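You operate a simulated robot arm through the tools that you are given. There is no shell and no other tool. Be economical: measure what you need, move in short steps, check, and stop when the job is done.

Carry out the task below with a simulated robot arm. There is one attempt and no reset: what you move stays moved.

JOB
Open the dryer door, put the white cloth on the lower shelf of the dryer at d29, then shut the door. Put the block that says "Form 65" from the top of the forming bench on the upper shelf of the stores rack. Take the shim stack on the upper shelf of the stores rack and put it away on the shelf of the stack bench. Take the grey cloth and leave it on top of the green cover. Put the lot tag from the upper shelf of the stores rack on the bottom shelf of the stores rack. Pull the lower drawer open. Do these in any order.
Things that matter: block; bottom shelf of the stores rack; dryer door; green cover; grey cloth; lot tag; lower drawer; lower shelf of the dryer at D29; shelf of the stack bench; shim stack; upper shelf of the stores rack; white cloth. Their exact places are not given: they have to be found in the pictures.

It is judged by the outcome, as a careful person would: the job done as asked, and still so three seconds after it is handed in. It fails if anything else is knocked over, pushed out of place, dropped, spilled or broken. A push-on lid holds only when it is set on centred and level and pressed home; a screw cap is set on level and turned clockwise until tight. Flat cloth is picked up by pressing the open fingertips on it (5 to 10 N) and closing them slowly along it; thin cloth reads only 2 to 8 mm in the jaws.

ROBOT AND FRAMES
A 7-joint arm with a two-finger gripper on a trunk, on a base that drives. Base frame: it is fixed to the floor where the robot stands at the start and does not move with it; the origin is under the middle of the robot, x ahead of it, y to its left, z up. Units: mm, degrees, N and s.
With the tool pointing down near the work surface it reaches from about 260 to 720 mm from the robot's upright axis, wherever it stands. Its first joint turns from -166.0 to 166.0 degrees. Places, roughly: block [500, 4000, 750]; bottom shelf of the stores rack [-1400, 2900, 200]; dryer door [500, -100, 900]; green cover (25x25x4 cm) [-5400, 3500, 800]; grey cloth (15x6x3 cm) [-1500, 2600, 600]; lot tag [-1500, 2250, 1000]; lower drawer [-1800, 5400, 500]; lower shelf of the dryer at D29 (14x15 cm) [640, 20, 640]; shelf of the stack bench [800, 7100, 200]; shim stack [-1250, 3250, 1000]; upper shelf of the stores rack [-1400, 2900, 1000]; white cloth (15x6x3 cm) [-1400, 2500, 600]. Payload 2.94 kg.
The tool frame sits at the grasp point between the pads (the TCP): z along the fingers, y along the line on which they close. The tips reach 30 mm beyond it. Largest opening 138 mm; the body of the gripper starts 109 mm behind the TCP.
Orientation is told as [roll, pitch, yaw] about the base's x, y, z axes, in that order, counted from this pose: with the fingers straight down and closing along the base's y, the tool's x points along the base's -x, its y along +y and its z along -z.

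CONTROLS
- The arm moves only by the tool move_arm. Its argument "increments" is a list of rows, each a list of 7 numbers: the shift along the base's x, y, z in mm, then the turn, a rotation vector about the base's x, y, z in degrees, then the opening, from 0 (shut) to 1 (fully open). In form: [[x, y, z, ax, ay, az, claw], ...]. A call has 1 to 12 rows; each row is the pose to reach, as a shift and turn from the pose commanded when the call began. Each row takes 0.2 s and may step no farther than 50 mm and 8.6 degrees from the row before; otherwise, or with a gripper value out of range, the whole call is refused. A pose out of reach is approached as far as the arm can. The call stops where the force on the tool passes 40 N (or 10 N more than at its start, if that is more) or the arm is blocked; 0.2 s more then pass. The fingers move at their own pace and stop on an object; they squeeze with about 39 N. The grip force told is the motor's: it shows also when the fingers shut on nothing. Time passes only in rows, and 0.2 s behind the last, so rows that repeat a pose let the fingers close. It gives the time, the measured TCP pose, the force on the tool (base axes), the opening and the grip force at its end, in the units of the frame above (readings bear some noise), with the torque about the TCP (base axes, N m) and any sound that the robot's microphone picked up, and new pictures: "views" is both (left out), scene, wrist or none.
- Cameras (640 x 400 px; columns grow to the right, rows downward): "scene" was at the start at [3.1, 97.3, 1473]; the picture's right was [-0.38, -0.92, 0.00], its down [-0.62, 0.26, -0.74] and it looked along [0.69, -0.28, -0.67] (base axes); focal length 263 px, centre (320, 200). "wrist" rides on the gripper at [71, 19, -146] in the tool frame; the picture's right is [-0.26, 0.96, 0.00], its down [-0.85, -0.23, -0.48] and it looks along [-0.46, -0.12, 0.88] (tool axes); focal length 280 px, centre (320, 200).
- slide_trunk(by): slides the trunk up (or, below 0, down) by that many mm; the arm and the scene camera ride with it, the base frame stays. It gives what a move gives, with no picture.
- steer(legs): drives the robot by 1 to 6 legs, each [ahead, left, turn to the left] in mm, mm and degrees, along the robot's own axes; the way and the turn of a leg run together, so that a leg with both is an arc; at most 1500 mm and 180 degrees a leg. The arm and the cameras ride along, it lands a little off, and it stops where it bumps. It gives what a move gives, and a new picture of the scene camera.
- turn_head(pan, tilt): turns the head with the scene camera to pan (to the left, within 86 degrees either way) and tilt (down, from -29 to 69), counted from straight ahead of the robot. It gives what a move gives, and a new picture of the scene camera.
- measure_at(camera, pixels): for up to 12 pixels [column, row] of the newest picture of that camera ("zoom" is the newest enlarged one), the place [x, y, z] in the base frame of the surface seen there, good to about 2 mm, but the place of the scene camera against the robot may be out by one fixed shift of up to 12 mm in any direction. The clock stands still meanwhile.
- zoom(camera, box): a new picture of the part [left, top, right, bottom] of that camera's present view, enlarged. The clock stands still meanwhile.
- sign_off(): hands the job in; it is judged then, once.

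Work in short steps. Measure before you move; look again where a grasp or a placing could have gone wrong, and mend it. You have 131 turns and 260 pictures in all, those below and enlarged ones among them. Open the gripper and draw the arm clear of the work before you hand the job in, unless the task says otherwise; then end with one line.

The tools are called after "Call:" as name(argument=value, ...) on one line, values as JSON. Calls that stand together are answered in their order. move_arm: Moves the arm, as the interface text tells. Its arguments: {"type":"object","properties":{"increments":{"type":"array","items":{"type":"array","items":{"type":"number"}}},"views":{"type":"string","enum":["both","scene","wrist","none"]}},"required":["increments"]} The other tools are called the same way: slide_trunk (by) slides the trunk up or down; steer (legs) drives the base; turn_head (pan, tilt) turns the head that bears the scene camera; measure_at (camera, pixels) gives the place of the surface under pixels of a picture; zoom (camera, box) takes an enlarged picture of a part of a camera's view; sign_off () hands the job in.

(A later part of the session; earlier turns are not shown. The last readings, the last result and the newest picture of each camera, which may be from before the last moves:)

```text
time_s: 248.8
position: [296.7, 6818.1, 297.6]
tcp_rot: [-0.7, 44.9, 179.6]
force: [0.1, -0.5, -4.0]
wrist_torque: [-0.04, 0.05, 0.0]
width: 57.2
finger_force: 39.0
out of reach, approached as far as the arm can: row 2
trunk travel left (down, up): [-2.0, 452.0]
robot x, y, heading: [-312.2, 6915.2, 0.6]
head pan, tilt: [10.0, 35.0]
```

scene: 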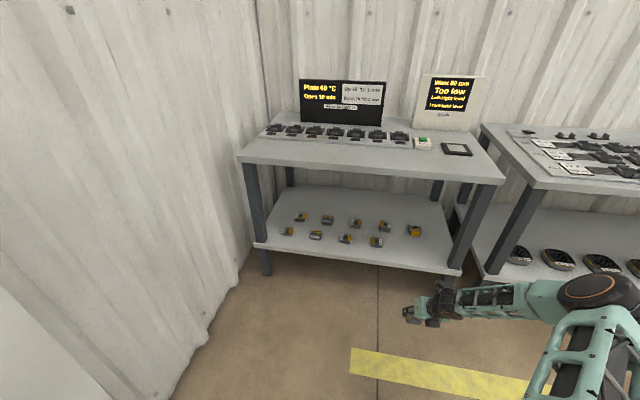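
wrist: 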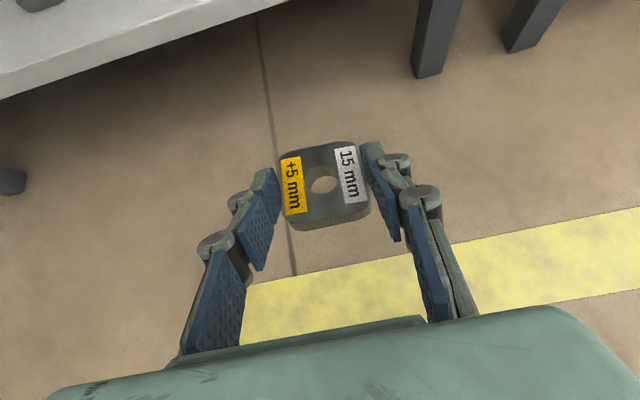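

Level now. I'll raise to z≈322 at 50° down, then drive in 310 so the shim is over the shelf near (625,6830).

Call:
move_arm(increments=[[0, 4, 25, 0, 5, 0, 0.25]], views="none")

Call:
steer(legs=[[310, 0, 0]])

Call:
move_arm(increments=[[0, 0, 0, 0, 0, 0, 0.25]], views="wrist")

```text
time_s: 249.2
position: [295.4, 6822.2, 322.0]
tcp_rot: [-0.6, 40.3, 179.6]
force: [-0.3, -0.4, -4.0]
wrist_torque: [0.0, 0.01, 0.0]
width: 57.2
finger_force: 38.9
trunk travel left (down, up): [-2.0, 452.0]
robot x, y, heading: [-306.7, 6912.0, 0.4]
head pan, tilt: [10.0, 35.0]
```

```text
time_s: 251.3
position: [601.8, 6826.4, 322.4]
tcp_rot: [-0.6, 40.4, 179.6]
force: [0.3, -0.5, -3.1]
wrist_torque: [-0.05, 0.03, -0.04]
width: 57.1
finger_force: 38.3
trunk travel left (down, up): [-2.0, 452.0]
robot x, y, heading: [-2.9, 6919.0, 0.5]
head pan, tilt: [10.0, 35.0]
```

scene: 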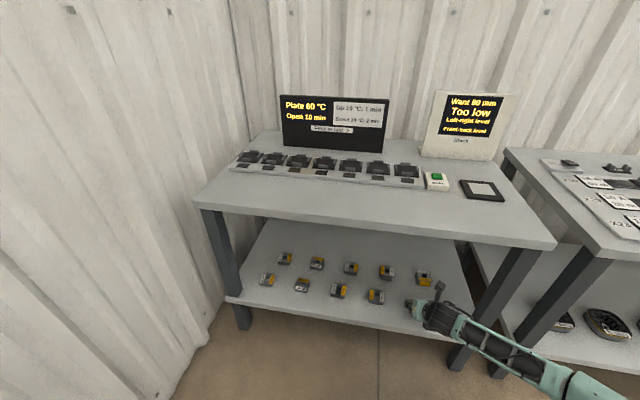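

```text
time_s: 251.7
position: [602.4, 6825.8, 322.7]
tcp_rot: [-0.6, 40.3, 179.5]
force: [-1.5, 0.6, -4.0]
wrist_torque: [0.01, 0.03, 0.01]
width: 57.3
finger_force: 38.9
trunk travel left (down, up): [-2.0, 452.0]
robot x, y, heading: [-5.1, 6914.3, 0.7]
head pan, tilt: [10.0, 35.0]
```

wrist: 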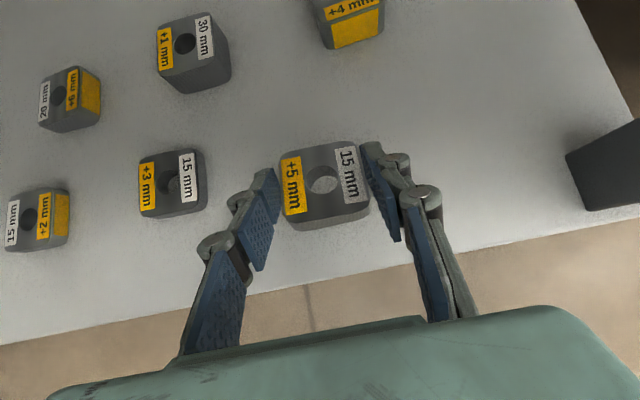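

There's free space right under the shim. I'll shift 15 mm to −y and 12 mm deeper, then lower until contact.

Call:
move_arm(increments=[[12, -15, -10, 0, 0, 0, 0.25], [12, -15, -20, 0, 0, 0, 0.25], [12, -15, -27, 0, 0, 0, 0.25], [12, -15, -32, 0, 0, 0, 0.25]], views="wrist")

```text
time_s: 252.7
position: [617.2, 6810.5, 295.9]
tcp_rot: [-0.6, 40.8, 179.8]
force: [-8.4, 1.5, 22.6]
wrist_torque: [-0.28, -0.6, 0.0]
width: 57.2
finger_force: 39.1
trunk travel left (down, up): [-2.0, 452.0]
robot x, y, heading: [-5.3, 6917.9, 0.8]
head pan, tilt: [10.0, 35.0]
```

wrist: 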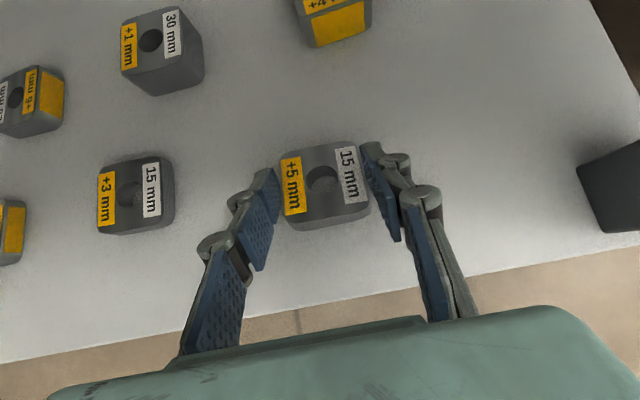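

Its far edge touches (22 N). I'll tilt the tool back 5° to flatten it and press down slightly.

Call:
move_arm(increments=[[0, 0, 2, 0, -2.5, 0, 0.25], [-1, 0, 0, 0, -5, 0, 0.25], [-2, 0, -4, 0, -5, 0, 0.25], [-2, 0, -7, 0, -5, 0, 0.25]], views="wrist")

```text
time_s: 253.7
position: [613.5, 6811.5, 287.7]
tcp_rot: [-0.8, 45.4, 179.7]
force: [-4.6, 0.8, 25.3]
wrist_torque: [-0.09, -1.04, 0.0]
width: 57.7
finger_force: 38.5
trunk travel left (down, up): [-2.0, 452.0]
robot x, y, heading: [-1.3, 6913.2, 0.7]
head pan, tilt: [10.0, 35.0]
```

wrist: 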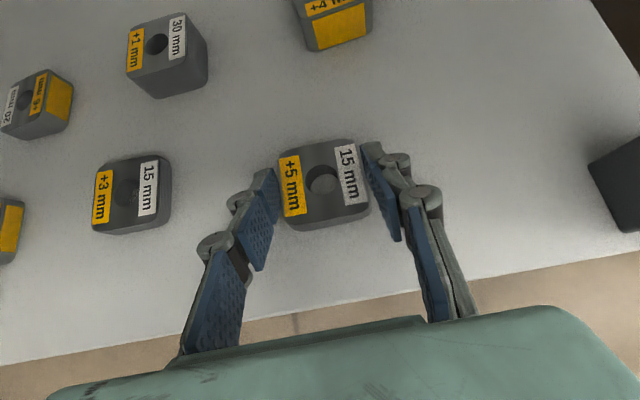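

Nearly flat now. I'll open gently, then retreat back and up.

Call:
move_arm(increments=[[0, 0, 0, 0, 0, 0, 0.45], [0, 0, 0, 0, 0, 0, 0.55], [0, 0, 2, 0, 0, 0, 0.6], [-20, 0, 20, 0, 0, 0, 0.6], [-50, 0, 45, 0, 0, 0, 0.6], [-85, 0, 70, 0, 0, 0, 0.6]])

```text
time_s: 255.1
position: [532.5, 6804.8, 351.4]
tcp_rot: [-0.2, 45.4, 179.6]
force: [0.4, 0.8, -0.6]
wrist_torque: [0.0, 0.01, 0.0]
width: 82.9
finger_force: 0.1
trunk travel left (down, up): [-2.0, 452.0]
robot x, y, heading: [-1.6, 6920.6, 0.7]
head pan, tilt: [10.0, 35.0]
```

scene: 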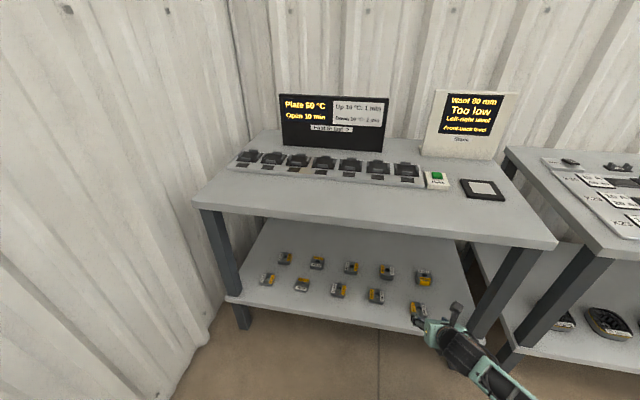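
wrist: 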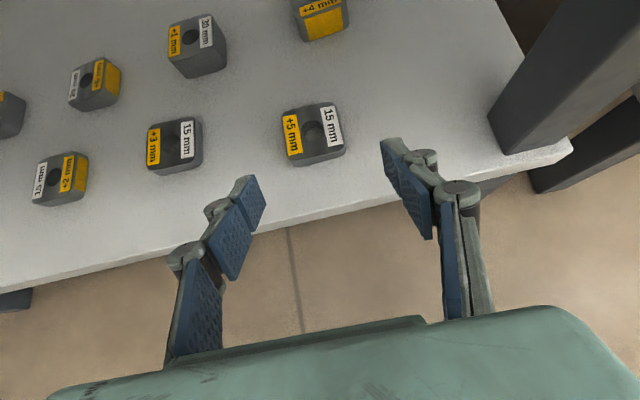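

The shim stack sits flat in its slot. Next the drawer: I'll back away, raise the trunk, turn via −y to face −x, and look.

Call:
steer(legs=[[-350, 0, 0], [0, 0, -90]])

Call:
slide_trunk(by=300)

Call:
turn_head(pan=-70, tilt=22)

```text
time_s: 261.2
position: [-470.5, 6378.4, 355.5]
tcp_rot: [-0.4, 45.7, 88.8]
force: [-0.1, 0.5, -0.4]
wrist_torque: [0.0, -0.02, 0.0]
width: 82.7
finger_force: 0.0
trunk travel left (down, up): [-2.0, 452.0]
robot x, y, heading: [-353.7, 6911.6, -90.2]
head pan, tilt: [10.0, 35.0]
```

scene: 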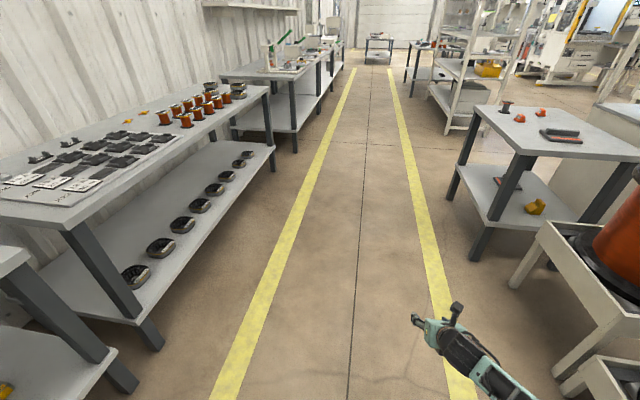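

```text
time_s: 264.2
position: [-470.9, 6379.5, 656.4]
tcp_rot: [-0.2, 45.8, 88.9]
force: [-0.7, -0.2, -1.2]
wrist_torque: [0.01, 0.0, -0.05]
width: 82.8
finger_force: 0.1
trunk travel left (down, up): [-302.0, 152.0]
robot x, y, heading: [-352.6, 6906.9, -90.0]
head pan, tilt: [10.0, 35.0]
```

```text
time_s: 265.7
position: [-470.4, 6379.1, 656.3]
tcp_rot: [-0.3, 45.8, 89.0]
force: [0.1, 0.5, 0.6]
wrist_torque: [0.0, -0.01, 0.02]
width: 82.7
finger_force: 0.1
trunk travel left (down, up): [-302.0, 152.0]
robot x, y, heading: [-351.6, 6911.8, -90.4]
head pan, tilt: [-70.0, 22.0]
```

scene: 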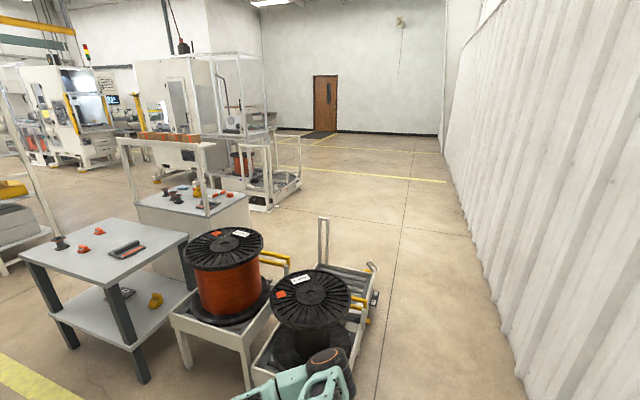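

The cabinet behind the small table, at (190,215), may hold the drawers. I'll measure and zoom.

Call:
measure_at(camera="scene", pixels=[[140, 205], [248, 200], [185, 190], [165, 240], [170, 140], [100, 240], [80, 230], [225, 240], [310, 285], [30, 260], [230, 225], [360, 240]])

Call:
zoom(camera="scene", box=[90, 110, 290, 290])

```text
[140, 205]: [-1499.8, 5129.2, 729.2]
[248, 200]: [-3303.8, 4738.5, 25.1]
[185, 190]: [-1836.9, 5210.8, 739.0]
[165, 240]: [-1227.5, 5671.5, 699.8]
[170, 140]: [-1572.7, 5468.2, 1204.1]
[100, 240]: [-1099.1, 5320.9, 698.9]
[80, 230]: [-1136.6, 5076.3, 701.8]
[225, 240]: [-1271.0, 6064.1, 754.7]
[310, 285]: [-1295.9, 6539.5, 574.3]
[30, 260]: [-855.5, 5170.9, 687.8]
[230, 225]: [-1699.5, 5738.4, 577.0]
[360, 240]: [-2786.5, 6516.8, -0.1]
```

```text
2.22 times, centred on (190, 200) of scene
```

zoom: 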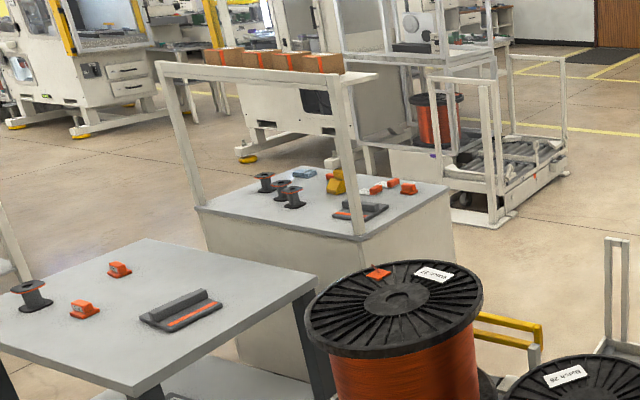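

The cabinet spans x −1500…−1950, y 5130…5740; its +x face is behind the table, so the drawers likely face −x. I'll drive down the aisle to y≈4450 and head west.

Call:
steer(legs=[[1250, 0, 0], [1200, 0, 0], [0, 0, -90]])

Call:
turn_head(pan=-10, tilt=15)

```text
time_s: 281.5
position: [-892.1, 4603.1, 655.8]
tcp_rot: [-0.2, 45.8, -1.6]
force: [-0.9, 0.0, 0.7]
wrist_torque: [0.01, -0.02, 0.0]
width: 82.8
finger_force: 0.1
trunk travel left (down, up): [-302.0, 152.0]
robot x, y, heading: [-360.1, 4476.3, 179.6]
head pan, tilt: [-70.0, 22.0]
```

scene: 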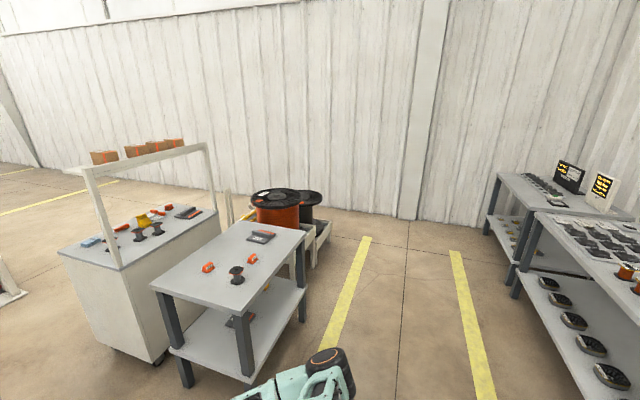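

```text
time_s: 282.8
position: [-892.6, 4602.1, 657.3]
tcp_rot: [-0.2, 45.8, -1.6]
force: [-0.1, -0.4, 0.4]
wrist_torque: [0.0, 0.0, -0.02]
width: 82.6
finger_force: 0.1
trunk travel left (down, up): [-302.0, 152.0]
robot x, y, heading: [-358.1, 4479.0, 179.2]
head pan, tilt: [-10.0, 15.0]
```

scene: 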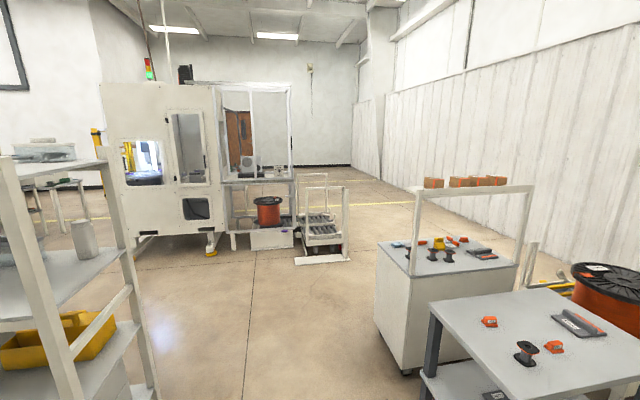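

Clear floor to the west. I'll drive 2050, then turn right to +y and look at the cabinet's west face.

Call:
measure_at(camera="scene", pixels=[[210, 250], [320, 262], [150, 250], [345, 250], [400, 370], [385, 240]])

Call:
steer(legs=[[1100, 0, 0], [950, 0, 0]])

Call:
turn_head(pan=-85, tilt=25)

```text
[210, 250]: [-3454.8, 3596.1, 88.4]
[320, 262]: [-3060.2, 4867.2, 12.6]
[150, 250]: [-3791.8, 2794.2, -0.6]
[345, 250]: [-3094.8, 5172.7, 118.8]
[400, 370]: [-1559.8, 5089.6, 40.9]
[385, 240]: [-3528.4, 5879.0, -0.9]
```

```text
time_s: 293.0
position: [-2952.6, 4637.8, 657.8]
tcp_rot: [-0.2, 45.9, -2.2]
force: [1.1, 0.6, -0.8]
wrist_torque: [-0.01, 0.03, -0.02]
width: 83.1
finger_force: 0.1
trunk travel left (down, up): [-302.0, 152.0]
robot x, y, heading: [-2420.0, 4510.8, 178.7]
head pan, tilt: [-10.0, 15.0]
```

scene: 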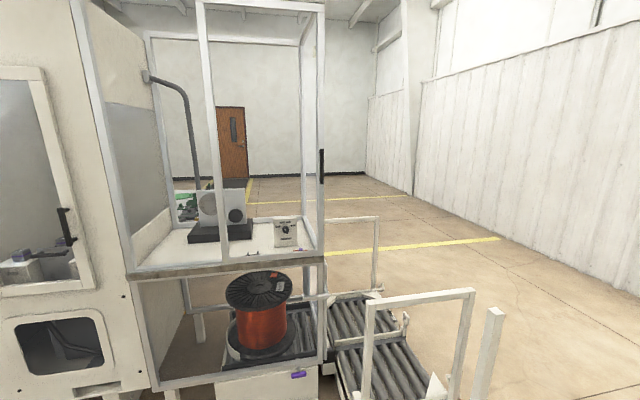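

```text
time_s: 294.5
position: [-2953.2, 4638.4, 655.6]
tcp_rot: [-0.1, 45.8, -2.3]
force: [-0.6, 0.6, 0.0]
wrist_torque: [-0.02, 0.0, 0.01]
width: 82.8
finger_force: 0.0
trunk travel left (down, up): [-302.0, 152.0]
robot x, y, heading: [-2421.2, 4506.5, 178.9]
head pan, tilt: [-85.0, 25.0]
```

scene: 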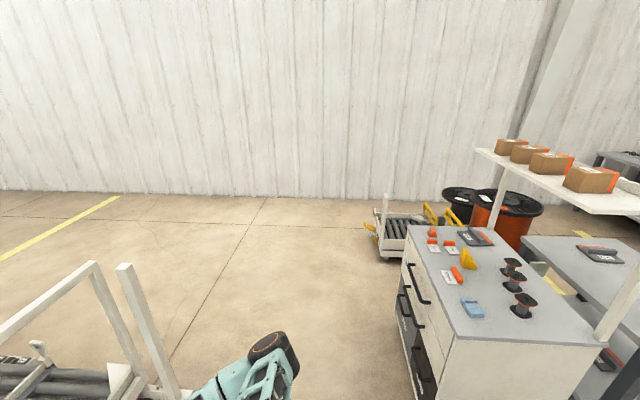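

The drawers face west. I'll measure the cabinet front and handles.

Call:
zoom(camera="scene", box=[370, 190, 530, 400])

Call:
measure_at(camera="scene", pixels=[[408, 262], [450, 345], [415, 285], [405, 305], [415, 350], [425, 380], [405, 260], [440, 390], [100, 300], [130, 290], [60, 380]])

```text
1.90 times, centred on (450, 295) of scene
```

zoom: 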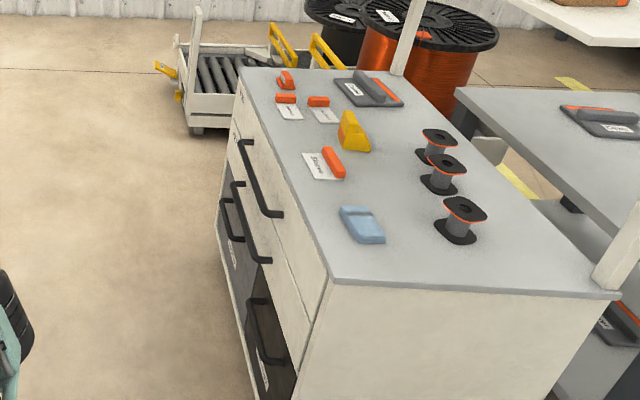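

```text
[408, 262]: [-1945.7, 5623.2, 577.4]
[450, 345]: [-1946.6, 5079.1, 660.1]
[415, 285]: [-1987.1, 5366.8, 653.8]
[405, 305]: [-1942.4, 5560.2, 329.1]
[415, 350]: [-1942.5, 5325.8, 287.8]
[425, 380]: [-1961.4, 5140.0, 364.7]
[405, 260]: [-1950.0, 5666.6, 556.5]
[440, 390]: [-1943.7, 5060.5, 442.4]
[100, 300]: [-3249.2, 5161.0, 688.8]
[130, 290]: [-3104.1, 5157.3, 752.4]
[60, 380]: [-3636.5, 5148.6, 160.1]
```

Cabinet front x=−1945; bar handles stand out to x≈−1987, upper at z≈654 and lower around 510. I'll turn to face +x and set back, then roll the tool 90° in free space to pinch the bar vertically.

Call:
steer(legs=[[0, 0, -90], [0, 0, -89], [-230, 0, 0]])

Call:
move_arm(increments=[[0, 0, 0, 5.6, 0, -5.6, 0.5], [0, 0, 0, 11.2, 0, -11.2, 0.5], [0, 0, 0, 16.8, 0, -16.8, 0.5], [0, 0, 0, 22.4, 0, -22.4, 0.5], [0, 0, 0, 28, 0, -28, 0.5], [0, 0, 0, 33.6, 0, -33.6, 0.5], [0, 0, 0, 39.2, 0, -39.2, 0.5], [0, 0, 0, 44.8, 0, -44.8, 0.5], [0, 0, 0, 50.4, 0, -50.4, 0.5], [0, 0, 0, 56, 0, -56, 0.5], [0, 0, 0, 63.6, 0, -63.6, 0.5]])

```text
time_s: 303.8
position: [-2118.2, 4388.3, 657.3]
tcp_rot: [-0.3, 45.8, 178.6]
force: [0.2, -0.3, -0.7]
wrist_torque: [0.01, -0.03, -0.04]
width: 82.7
finger_force: 0.1
trunk travel left (down, up): [-302.0, 152.0]
robot x, y, heading: [-2646.2, 4512.1, -0.4]
head pan, tilt: [-85.0, 25.0]
```

scene: 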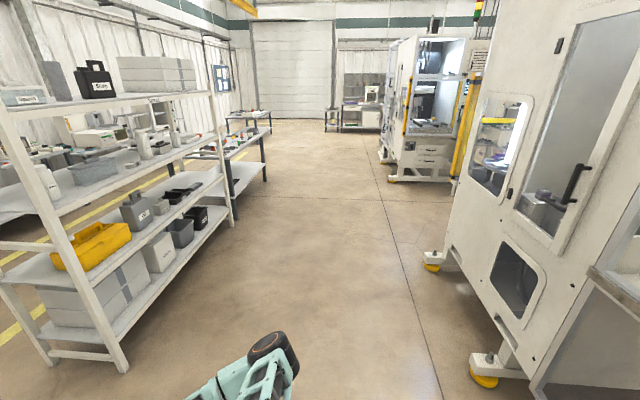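

```text
refused: row 11 steps farther than a row can; nothing moved
```

I'll use even steps of 8.2°.

Call:
move_arm(increments=[[0, 0, 0, 5.8, 0, -5.8, 0.5], [0, 0, 0, 11.6, 0, -11.6, 0.5], [0, 0, 0, 17.4, 0, -17.4, 0.5], [0, 0, 0, 23.2, 0, -23.2, 0.5], [0, 0, 0, 29, 0, -29, 0.5], [0, 0, 0, 34.8, 0, -34.8, 0.5], [0, 0, 0, 40.6, 0, -40.6, 0.5], [0, 0, 0, 46.4, 0, -46.4, 0.5], [0, 0, 0, 52.2, 0, -52.2, 0.5], [0, 0, 0, 58, 0, -58, 0.5], [0, 0, 0, 63.6, 0, -63.6, 0.5]])

Call:
turn_head(pan=0, tilt=30)

```text
time_s: 306.2
position: [-2117.2, 4387.6, 656.6]
tcp_rot: [-44.3, -0.2, 88.7]
force: [0.1, 0.4, -0.7]
wrist_torque: [-0.01, 0.01, 0.01]
width: 69.1
finger_force: 0.1
trunk travel left (down, up): [-302.0, 152.0]
robot x, y, heading: [-2651.1, 4509.4, -0.2]
head pan, tilt: [-85.0, 25.0]
```

scene: 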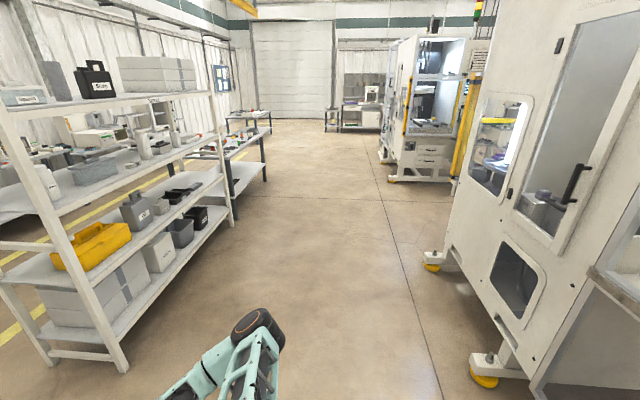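
wrist: 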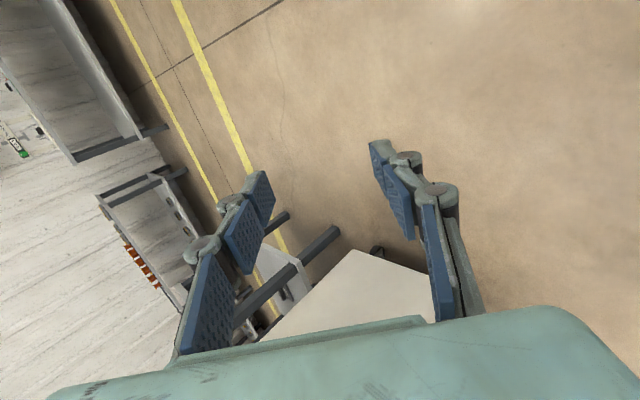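

```text
time_s: 307.8
position: [-2116.7, 4387.5, 657.0]
tcp_rot: [-44.2, 0.0, 88.9]
force: [-0.1, 0.3, 1.0]
wrist_torque: [0.01, 0.0, -0.02]
width: 69.0
finger_force: 0.1
trunk travel left (down, up): [-302.0, 152.0]
robot x, y, heading: [-2652.4, 4511.7, -0.4]
head pan, tilt: [0.0, 30.0]
```

scene: 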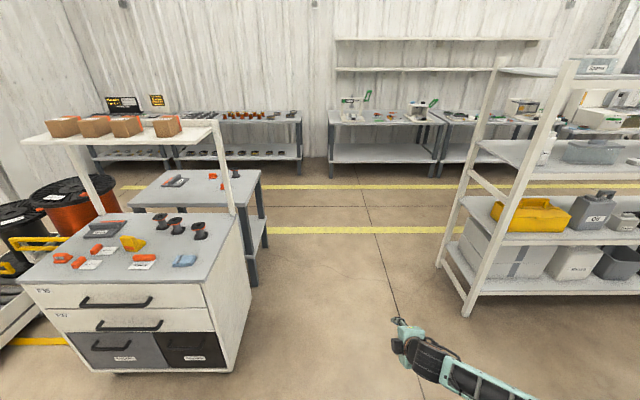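

Rolled fine. The cabinet shows an upper handle at (115,303) and a lower one at (128,326). I'll measure them.

Call:
zoom(camera="scene", box=[20, 240, 260, 390])

Call:
measure_at(camera="scene", pixels=[[115, 305], [128, 328], [98, 322], [162, 322], [128, 315], [110, 348], [80, 298], [150, 298], [185, 318], [60, 320]])

```text
2.67 times, centred on (140, 315) of scene
```

zoom: 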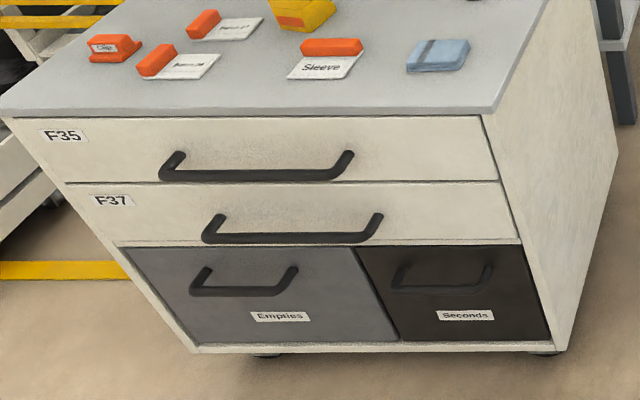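

```text
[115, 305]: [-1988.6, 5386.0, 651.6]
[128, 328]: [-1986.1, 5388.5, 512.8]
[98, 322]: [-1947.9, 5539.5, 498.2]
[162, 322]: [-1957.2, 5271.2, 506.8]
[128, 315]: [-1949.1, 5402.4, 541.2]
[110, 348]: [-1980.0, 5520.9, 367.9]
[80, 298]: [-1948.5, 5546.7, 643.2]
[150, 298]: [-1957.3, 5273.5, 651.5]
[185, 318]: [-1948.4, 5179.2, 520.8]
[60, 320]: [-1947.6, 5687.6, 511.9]
```

Lower handle bar: x≈−1988, z≈513, y 5275–5515. I'll strafe left 1005 and lower the trunk 142.

Call:
steer(legs=[[0, 1005, 0]])

Call:
slide_trunk(by=-142)

Call:
move_arm(increments=[[0, 0, 0, 0, 0, 0, 0.5]])

```text
time_s: 316.9
position: [-2108.4, 5374.1, 656.7]
tcp_rot: [-44.2, -0.1, 88.1]
force: [-0.2, -0.1, 0.0]
wrist_torque: [0.02, 0.01, -0.04]
width: 69.3
finger_force: 0.0
trunk travel left (down, up): [-302.0, 152.0]
robot x, y, heading: [-2643.8, 5503.4, -0.9]
head pan, tilt: [0.0, 30.0]
```

scene: 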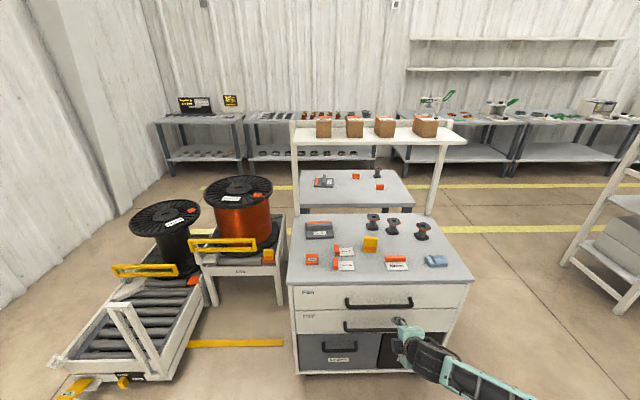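

```text
time_s: 318.6
position: [-2109.2, 5375.0, 515.2]
tcp_rot: [-44.1, -0.1, 88.1]
force: [-0.4, -0.3, -0.2]
wrist_torque: [0.03, 0.02, -0.03]
width: 69.1
finger_force: 0.2
trunk travel left (down, up): [-160.0, 294.0]
robot x, y, heading: [-2640.6, 5505.9, -1.4]
head pan, tilt: [0.0, 30.0]
```

```text
time_s: 318.9
position: [-2107.4, 5376.6, 514.8]
tcp_rot: [-44.1, 0.0, 88.1]
force: [0.5, -1.0, 0.3]
wrist_torque: [-0.01, 0.0, -0.01]
width: 68.7
finger_force: 0.1
trunk travel left (down, up): [-160.0, 294.0]
robot x, y, heading: [-2642.6, 5502.2, -1.0]
head pan, tilt: [0.0, 30.0]
```

scene: 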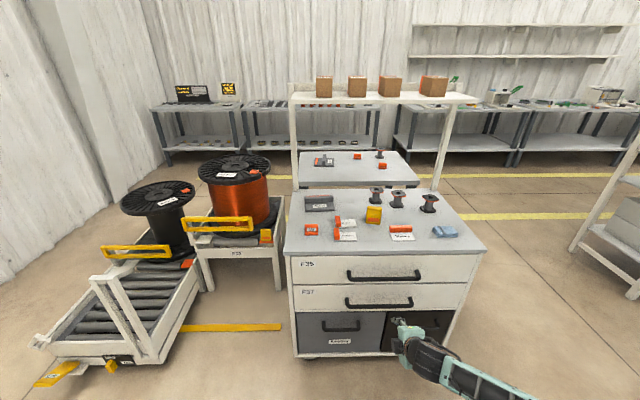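
wrist: 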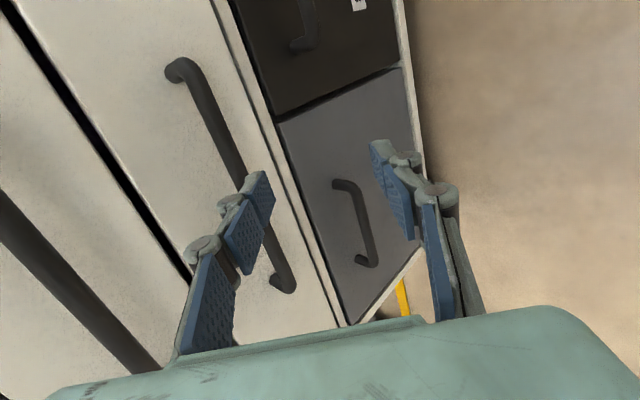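

The wrist camera sees the lower drawer's bar from (190,80) to (280,270). I'll measure along it.

Call:
measure_at(camera="wrist", pixels=[[205, 105], [220, 135], [235, 165], [275, 255], [175, 75], [200, 150], [245, 120], [60, 265], [285, 285]])

```text
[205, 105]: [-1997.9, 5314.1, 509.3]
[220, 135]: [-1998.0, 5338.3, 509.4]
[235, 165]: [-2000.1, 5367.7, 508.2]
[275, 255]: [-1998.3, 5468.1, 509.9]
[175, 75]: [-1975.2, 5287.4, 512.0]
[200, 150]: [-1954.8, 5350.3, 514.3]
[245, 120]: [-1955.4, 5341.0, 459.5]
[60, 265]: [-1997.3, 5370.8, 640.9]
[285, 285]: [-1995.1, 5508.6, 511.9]
```

Bar centre ≈(−1992, z 509), drawer face −1955. I'll level the tool to about 30° down, narrow the jaws, and line up 80 mm before the bar.

Call:
move_arm(increments=[[10, 5, 15, 0, -7.5, 0, 0.3], [32, 10, 41, 0, -15, 0, 0.28], [32, 10, 41, 0, -15, 0, 0.28]], views="wrist")

```text
time_s: 319.8
position: [-2066.1, 5350.0, 589.8]
tcp_rot: [-57.5, -1.4, 89.6]
force: [0.4, 1.1, -0.3]
wrist_torque: [0.0, -0.02, 0.02]
width: 38.7
finger_force: 0.2
out of reach, approached as far as the arm can: row 1, 2, 3
trunk travel left (down, up): [-160.0, 294.0]
robot x, y, heading: [-2636.6, 5501.0, -1.0]
head pan, tilt: [0.0, 30.0]
```

wrist: 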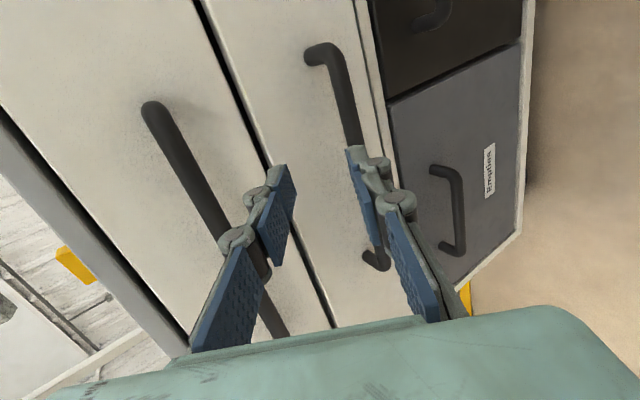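

At this trunk height the shallower tilt forced it up to z 590. I'll lower the trunk 72 and then move straight in.

Call:
slide_trunk(by=-72)

Call:
move_arm(increments=[[0, 0, 0, 0, 0, 0, 0.3]], views="wrist")

```text
time_s: 320.9
position: [-2065.9, 5349.5, 516.9]
tcp_rot: [-57.4, -1.4, 89.6]
force: [-0.3, 0.8, 0.4]
wrist_torque: [-0.06, -0.02, 0.01]
width: 38.7
finger_force: 0.1
trunk travel left (down, up): [-88.0, 366.0]
robot x, y, heading: [-2641.4, 5499.0, -1.0]
head pan, tilt: [0.0, 30.0]
```

```text
time_s: 321.2
position: [-2064.9, 5349.8, 518.6]
tcp_rot: [-57.5, -1.4, 89.6]
force: [0.0, -0.3, 0.3]
wrist_torque: [-0.01, -0.04, 0.01]
width: 41.6
finger_force: 0.1
trunk travel left (down, up): [-88.0, 366.0]
robot x, y, heading: [-2639.5, 5502.7, -1.0]
head pan, tilt: [0.0, 30.0]
```

wrist: 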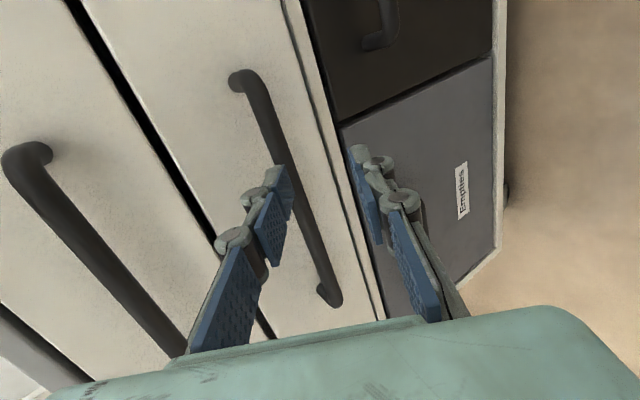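

The lower bar is between the fingers in view. I'll drive forward 60 with the base, which avoids arm limits.

Call:
steer(legs=[[60, 0, 0]])

Call:
move_arm(increments=[[0, 0, 0, 0, 0, 0, 0.3]], views="wrist")

```text
time_s: 322.2
position: [-2006.9, 5350.7, 516.8]
tcp_rot: [-57.4, -1.4, 89.6]
force: [-0.3, 0.8, -0.3]
wrist_torque: [-0.02, -0.02, 0.01]
width: 41.3
finger_force: 0.0
trunk travel left (down, up): [-88.0, 366.0]
robot x, y, heading: [-2578.1, 5501.8, -1.1]
head pan, tilt: [0.0, 30.0]
```

scene: 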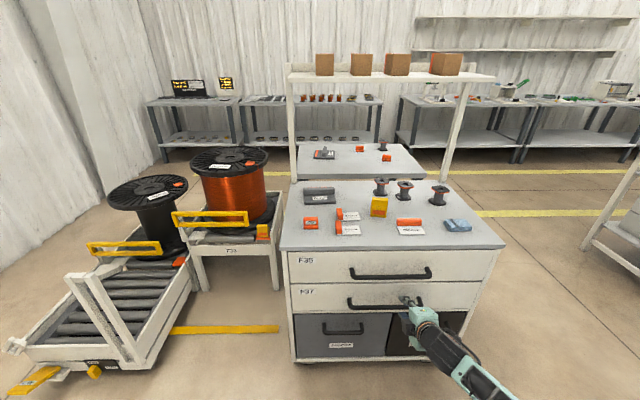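

```text
time_s: 322.6
position: [-2005.8, 5348.7, 517.3]
tcp_rot: [-57.4, -1.5, 89.6]
force: [0.5, 0.5, 0.7]
wrist_torque: [0.01, -0.01, -0.01]
width: 41.3
finger_force: 0.1
trunk travel left (down, up): [-88.0, 366.0]
robot x, y, heading: [-2581.0, 5498.1, -1.0]
head pan, tilt: [0.0, 30.0]
```

wrist: 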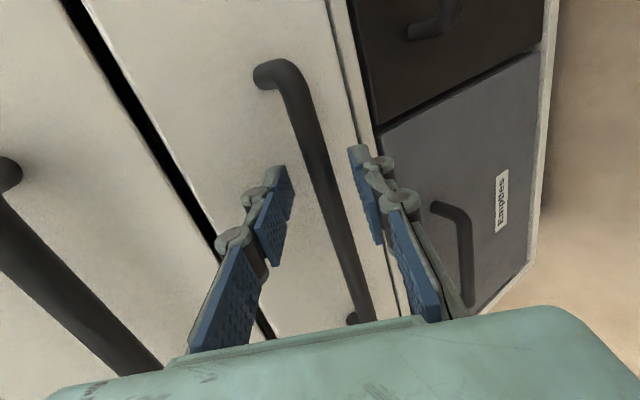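

The bar runs between the pads. I'll close on it.

Call:
move_arm(increments=[[0, 0, 0, 0, 0, 0, 0.2], [0, 0, 0, 0, 0, 0, 0.1], [0, 0, 0, 0, 0, 0, 0.04], [0, 0, 0, 0, 0, 0, 0.04]], views="wrist")

```text
time_s: 323.6
position: [-2006.7, 5349.3, 515.5]
tcp_rot: [-57.2, -1.3, 89.7]
force: [-7.1, 0.3, -7.2]
wrist_torque: [-0.95, 0.18, 0.57]
width: 15.2
finger_force: 41.5
trunk travel left (down, up): [-88.0, 366.0]
robot x, y, heading: [-2579.9, 5503.3, -0.9]
head pan, tilt: [0.0, 30.0]
```

wrist: 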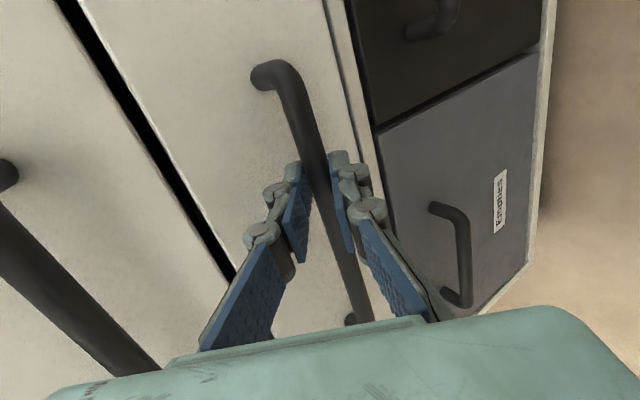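

Pinched (15 mm). I'll pull by driving back 200.

Call:
steer(legs=[[-200, 0, 0]])

Call:
move_arm(increments=[[0, 0, 0, 0, 0, 0, 0.04]], views="wrist")

```text
time_s: 325.2
position: [-2203.2, 5349.3, 515.0]
tcp_rot: [-57.2, -1.1, 89.3]
force: [-1.8, -16.8, -10.0]
wrist_torque: [-0.97, 0.19, 0.35]
width: 15.4
finger_force: 41.2
trunk travel left (down, up): [-88.0, 366.0]
robot x, y, heading: [-2776.9, 5502.5, -0.9]
head pan, tilt: [0.0, 30.0]
```

scene: 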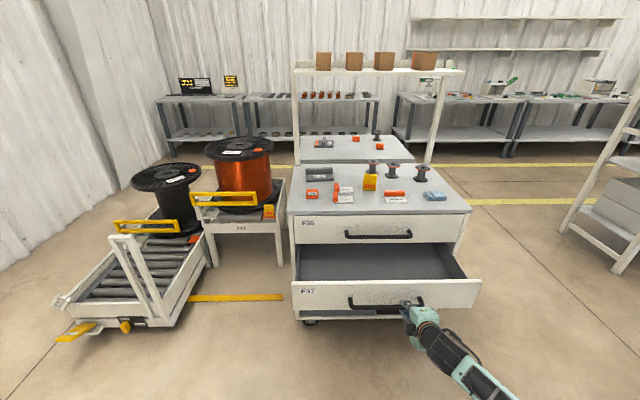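

```text
time_s: 325.6
position: [-2203.4, 5349.9, 515.8]
tcp_rot: [-57.2, -1.1, 89.3]
force: [-0.2, -0.8, -3.9]
wrist_torque: [-0.92, 0.09, 0.5]
width: 15.0
finger_force: 41.5
trunk travel left (down, up): [-88.0, 366.0]
robot x, y, heading: [-2777.8, 5504.7, -0.7]
head pan, tilt: [0.0, 30.0]
```

wrist: 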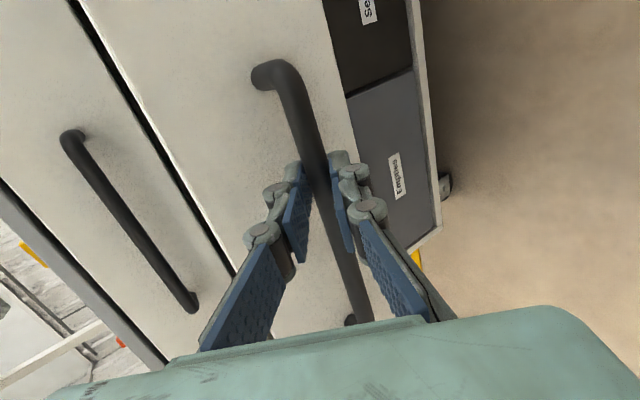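

Open about 200 mm. I'll pull 90 mm more to open it properly.

Call:
steer(legs=[[-90, 0, 0]])

Call:
move_arm(increments=[[0, 0, 0, 0, 0, 0, 0.15], [0, 0, 0, 0, 0, 0, 0.28], [0, 0, 0, 0, 0, 0, 0.28]], views="wrist")

```text
time_s: 326.7
position: [-2293.5, 5348.9, 517.0]
tcp_rot: [-57.1, -1.2, 89.2]
force: [-0.9, -7.9, -5.5]
wrist_torque: [-1.07, 0.12, 0.25]
width: 15.3
finger_force: 41.2
trunk travel left (down, up): [-88.0, 366.0]
robot x, y, heading: [-2866.9, 5501.6, -0.8]
head pan, tilt: [0.0, 30.0]
```

scene: 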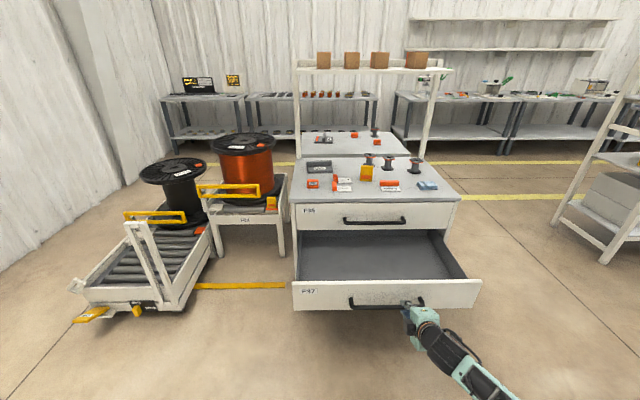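

```text
time_s: 327.5
position: [-2293.7, 5349.6, 515.3]
tcp_rot: [-57.2, -1.0, 89.3]
force: [-0.3, 0.5, 1.0]
wrist_torque: [0.01, 0.03, 0.01]
width: 38.8
finger_force: 0.0
trunk travel left (down, up): [-88.0, 366.0]
robot x, y, heading: [-2870.3, 5508.4, -1.0]
head pan, tilt: [0.0, 30.0]
```

wrist: 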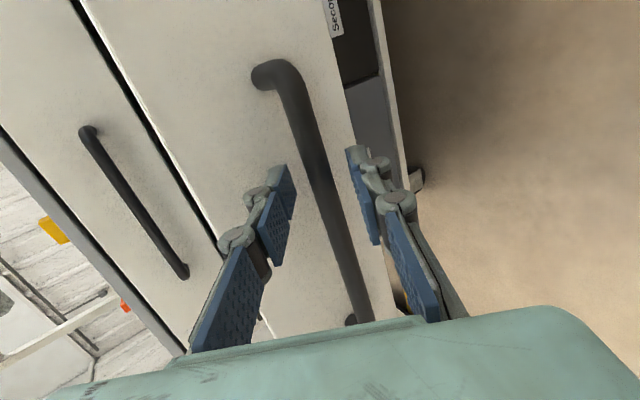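

Released. I'll draw the arm back from the bar, then raise the trunk clear.

Call:
move_arm(increments=[[-25, 0, 5, 0, 0, 0, 0.28], [-50, 0, 15, 0, 0, 0, 0.28], [-75, 0, 40, 0, 0, 0, 0.28]], views="none")

Call:
slide_trunk(by=220)

Call:
turn_head(pan=-60, tilt=30)

```text
time_s: 328.3
position: [-2370.0, 5349.5, 556.0]
tcp_rot: [-57.2, -1.1, 89.2]
force: [0.5, -0.7, -0.1]
wrist_torque: [0.02, -0.02, -0.02]
width: 38.8
finger_force: 0.2
trunk travel left (down, up): [-88.0, 366.0]
robot x, y, heading: [-2870.1, 5504.6, -0.7]
head pan, tilt: [0.0, 30.0]
```

```text
time_s: 330.6
position: [-2369.9, 5349.8, 776.4]
tcp_rot: [-57.3, -1.1, 89.2]
force: [-0.4, -0.9, -0.2]
wrist_torque: [0.03, 0.02, 0.0]
width: 38.4
finger_force: 0.1
trunk travel left (down, up): [-308.0, 146.0]
robot x, y, heading: [-2868.7, 5507.0, -1.1]
head pan, tilt: [0.0, 30.0]
```

```text
time_s: 331.9
position: [-2369.6, 5349.6, 776.4]
tcp_rot: [-57.2, -1.2, 89.2]
force: [0.2, -0.4, 0.1]
wrist_torque: [-0.02, 0.0, -0.02]
width: 38.8
finger_force: 0.1
trunk travel left (down, up): [-308.0, 146.0]
robot x, y, heading: [-2868.8, 5507.4, -0.7]
head pan, tilt: [-60.0, 30.0]
```

scene: 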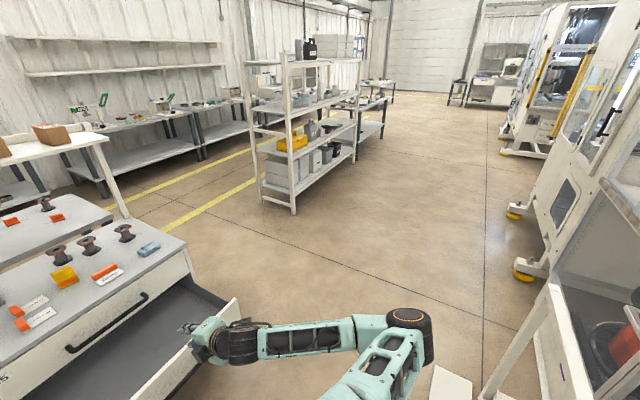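

Path along the rack's west side is clear. I'll go forward 170, strafe right past the cabinet, then down to y≈2350 facing the rack's west side.

Call:
measure_at(camera="scene", pixels=[[525, 275], [515, 212], [293, 205], [495, 380], [450, 375]])

Call:
steer(legs=[[190, 0, 0], [0, -1050, 0], [180, 0, 0], [0, -1050, 0], [0, -1000, 0]])

Call:
turn_head(pan=-5, tilt=25)

```text
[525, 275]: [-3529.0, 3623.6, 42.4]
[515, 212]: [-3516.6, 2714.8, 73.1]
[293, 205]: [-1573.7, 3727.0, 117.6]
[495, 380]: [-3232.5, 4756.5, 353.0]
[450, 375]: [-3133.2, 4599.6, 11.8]
```

```text
time_s: 361.6
position: [-2051.5, 2232.8, 776.2]
tcp_rot: [-57.2, -1.0, 89.1]
force: [-0.3, 0.1, -0.4]
wrist_torque: [0.01, 0.02, 0.01]
width: 38.5
finger_force: 0.2
trunk travel left (down, up): [-308.0, 146.0]
robot x, y, heading: [-2554.0, 2389.7, -1.3]
head pan, tilt: [-60.0, 30.0]
```

scene: 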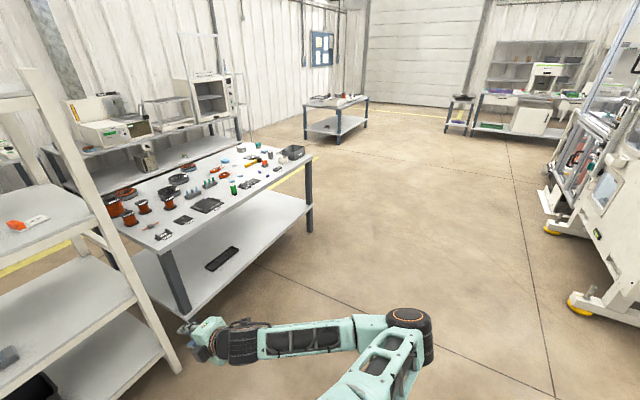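

```text
time_s: 362.9
position: [-2050.6, 2233.4, 775.8]
tcp_rot: [-57.2, -1.2, 88.9]
force: [-0.3, 0.7, 0.1]
wrist_torque: [0.03, 0.03, -0.01]
width: 38.8
finger_force: 0.1
trunk travel left (down, up): [-308.0, 146.0]
robot x, y, heading: [-2547.2, 2394.5, -1.1]
head pan, tilt: [-5.0, 25.0]
```

scene: 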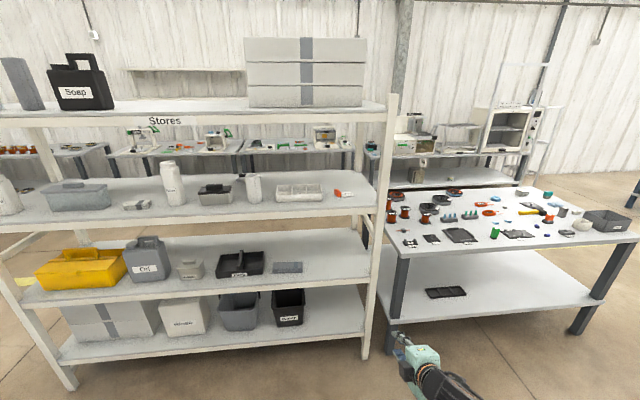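

I'm facing the rack front. The lot tag is at (343,193) and the grey cloth at (287,268). I'll measure both, and the bottom shelf.

Call:
zoom(camera="scene", box=[300, 170, 400, 230])

Call:
measure_at(camera="zoom", pixels=[[210, 130], [230, 175], [240, 110], [290, 165], [345, 135], [350, 160], [240, 145], [320, 150]])

Call:
measure_at(camera="scene", pixels=[[287, 264], [275, 270], [302, 270], [335, 310], [355, 325], [300, 290], [340, 335], [393, 110], [370, 210], [330, 203]])

```text
6.40 times, centred on (350, 200) of scene
```

zoom: 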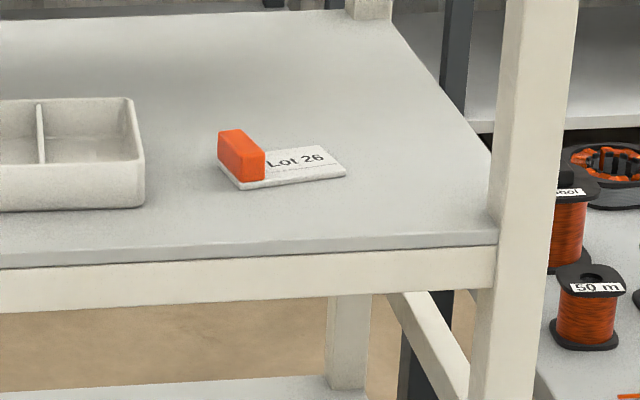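

```text
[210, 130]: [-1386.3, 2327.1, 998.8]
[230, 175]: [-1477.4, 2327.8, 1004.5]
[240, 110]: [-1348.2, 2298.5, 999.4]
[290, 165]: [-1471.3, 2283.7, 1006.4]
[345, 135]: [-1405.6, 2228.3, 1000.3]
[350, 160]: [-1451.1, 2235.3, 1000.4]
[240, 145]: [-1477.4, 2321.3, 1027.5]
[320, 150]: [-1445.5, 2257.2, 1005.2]
```

```text
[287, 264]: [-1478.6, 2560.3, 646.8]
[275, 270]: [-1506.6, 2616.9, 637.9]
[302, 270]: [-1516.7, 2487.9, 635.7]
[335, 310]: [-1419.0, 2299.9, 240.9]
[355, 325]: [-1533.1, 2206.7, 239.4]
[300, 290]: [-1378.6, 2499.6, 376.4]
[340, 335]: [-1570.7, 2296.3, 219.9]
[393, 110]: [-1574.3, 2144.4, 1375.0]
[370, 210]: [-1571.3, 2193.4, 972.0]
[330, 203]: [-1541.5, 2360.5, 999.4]
```

The tag has an orange grip block at its +y end. I'll roll the tool back (closing along y) and steepen it to about 55° down in free space.

Call:
move_arm(increments=[[0, 0, 0, -6.87, 0, 4.42, 0.5], [0, 0, 0, -13.7, 0, 8.8, 0.5], [0, 0, 0, -20.6, 0, 13.3, 0.5], [0, 0, 0, -27.5, 0, 17.7, 0.5], [0, 0, 0, -34.4, 0, 22.1, 0.5], [0, 0, 0, -41.2, 0, 26.5, 0.5], [0, 0, 0, -48.1, 0, 30.9, 0.5], [0, 0, 0, -55, 0, 35.4, 0.5], [0, 0, 0, -61.8, 0, 39.8, 0.5], [0, 0, 0, -68.7, 0, 44.2, 0.5], [0, 0, 0, -75.6, 0, 48.6, 0.5]], views="none")

Call:
slide_trunk(by=144)

Call:
move_arm(increments=[[0, 20, 40, 0, 7, 0, 0.5], [0, 40, 80, 0, 14, 0, 0.5], [0, 60, 120, 0, 22, 0, 0.5], [0, 70, 150, 0, 22, 0, 0.5]])

```text
time_s: 365.3
position: [-2050.7, 2232.6, 776.0]
tcp_rot: [-2.1, 57.5, 177.3]
force: [1.0, 0.3, -0.2]
wrist_torque: [0.03, -0.05, 0.02]
width: 69.2
finger_force: 0.0
trunk travel left (down, up): [-308.0, 146.0]
robot x, y, heading: [-2550.9, 2390.4, -0.8]
head pan, tilt: [-5.0, 25.0]
```

```text
time_s: 367.0
position: [-2051.0, 2233.3, 919.6]
tcp_rot: [-2.5, 57.4, 177.1]
force: [-0.2, 0.3, -1.0]
wrist_torque: [-0.01, -0.04, 0.02]
width: 68.8
finger_force: 0.0
trunk travel left (down, up): [-452.0, 2.0]
robot x, y, heading: [-2552.2, 2392.4, -1.2]
head pan, tilt: [-5.0, 25.0]
```

```text
time_s: 368.0
position: [-2050.6, 2305.2, 1073.3]
tcp_rot: [-1.2, 35.4, 178.1]
force: [1.1, -0.3, 0.0]
wrist_torque: [-0.02, 0.01, 0.0]
width: 69.1
finger_force: 0.0
trunk travel left (down, up): [-452.0, 2.0]
robot x, y, heading: [-2548.4, 2391.9, -1.1]
head pan, tilt: [-5.0, 25.0]
```

scene: 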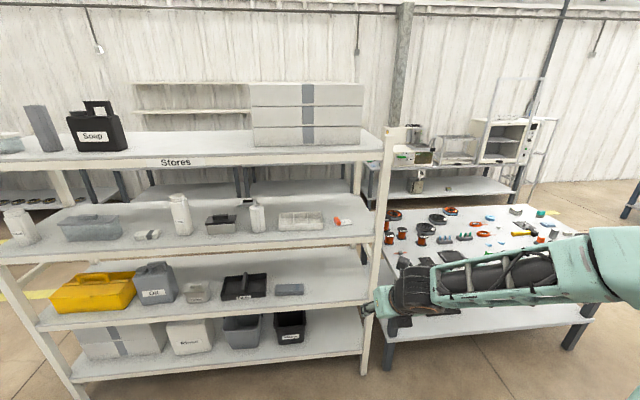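
wrist: 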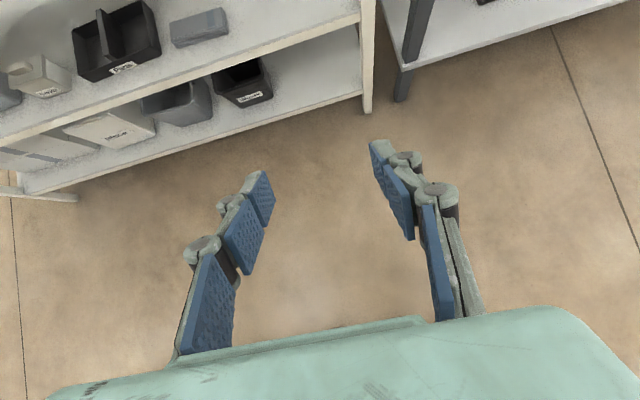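

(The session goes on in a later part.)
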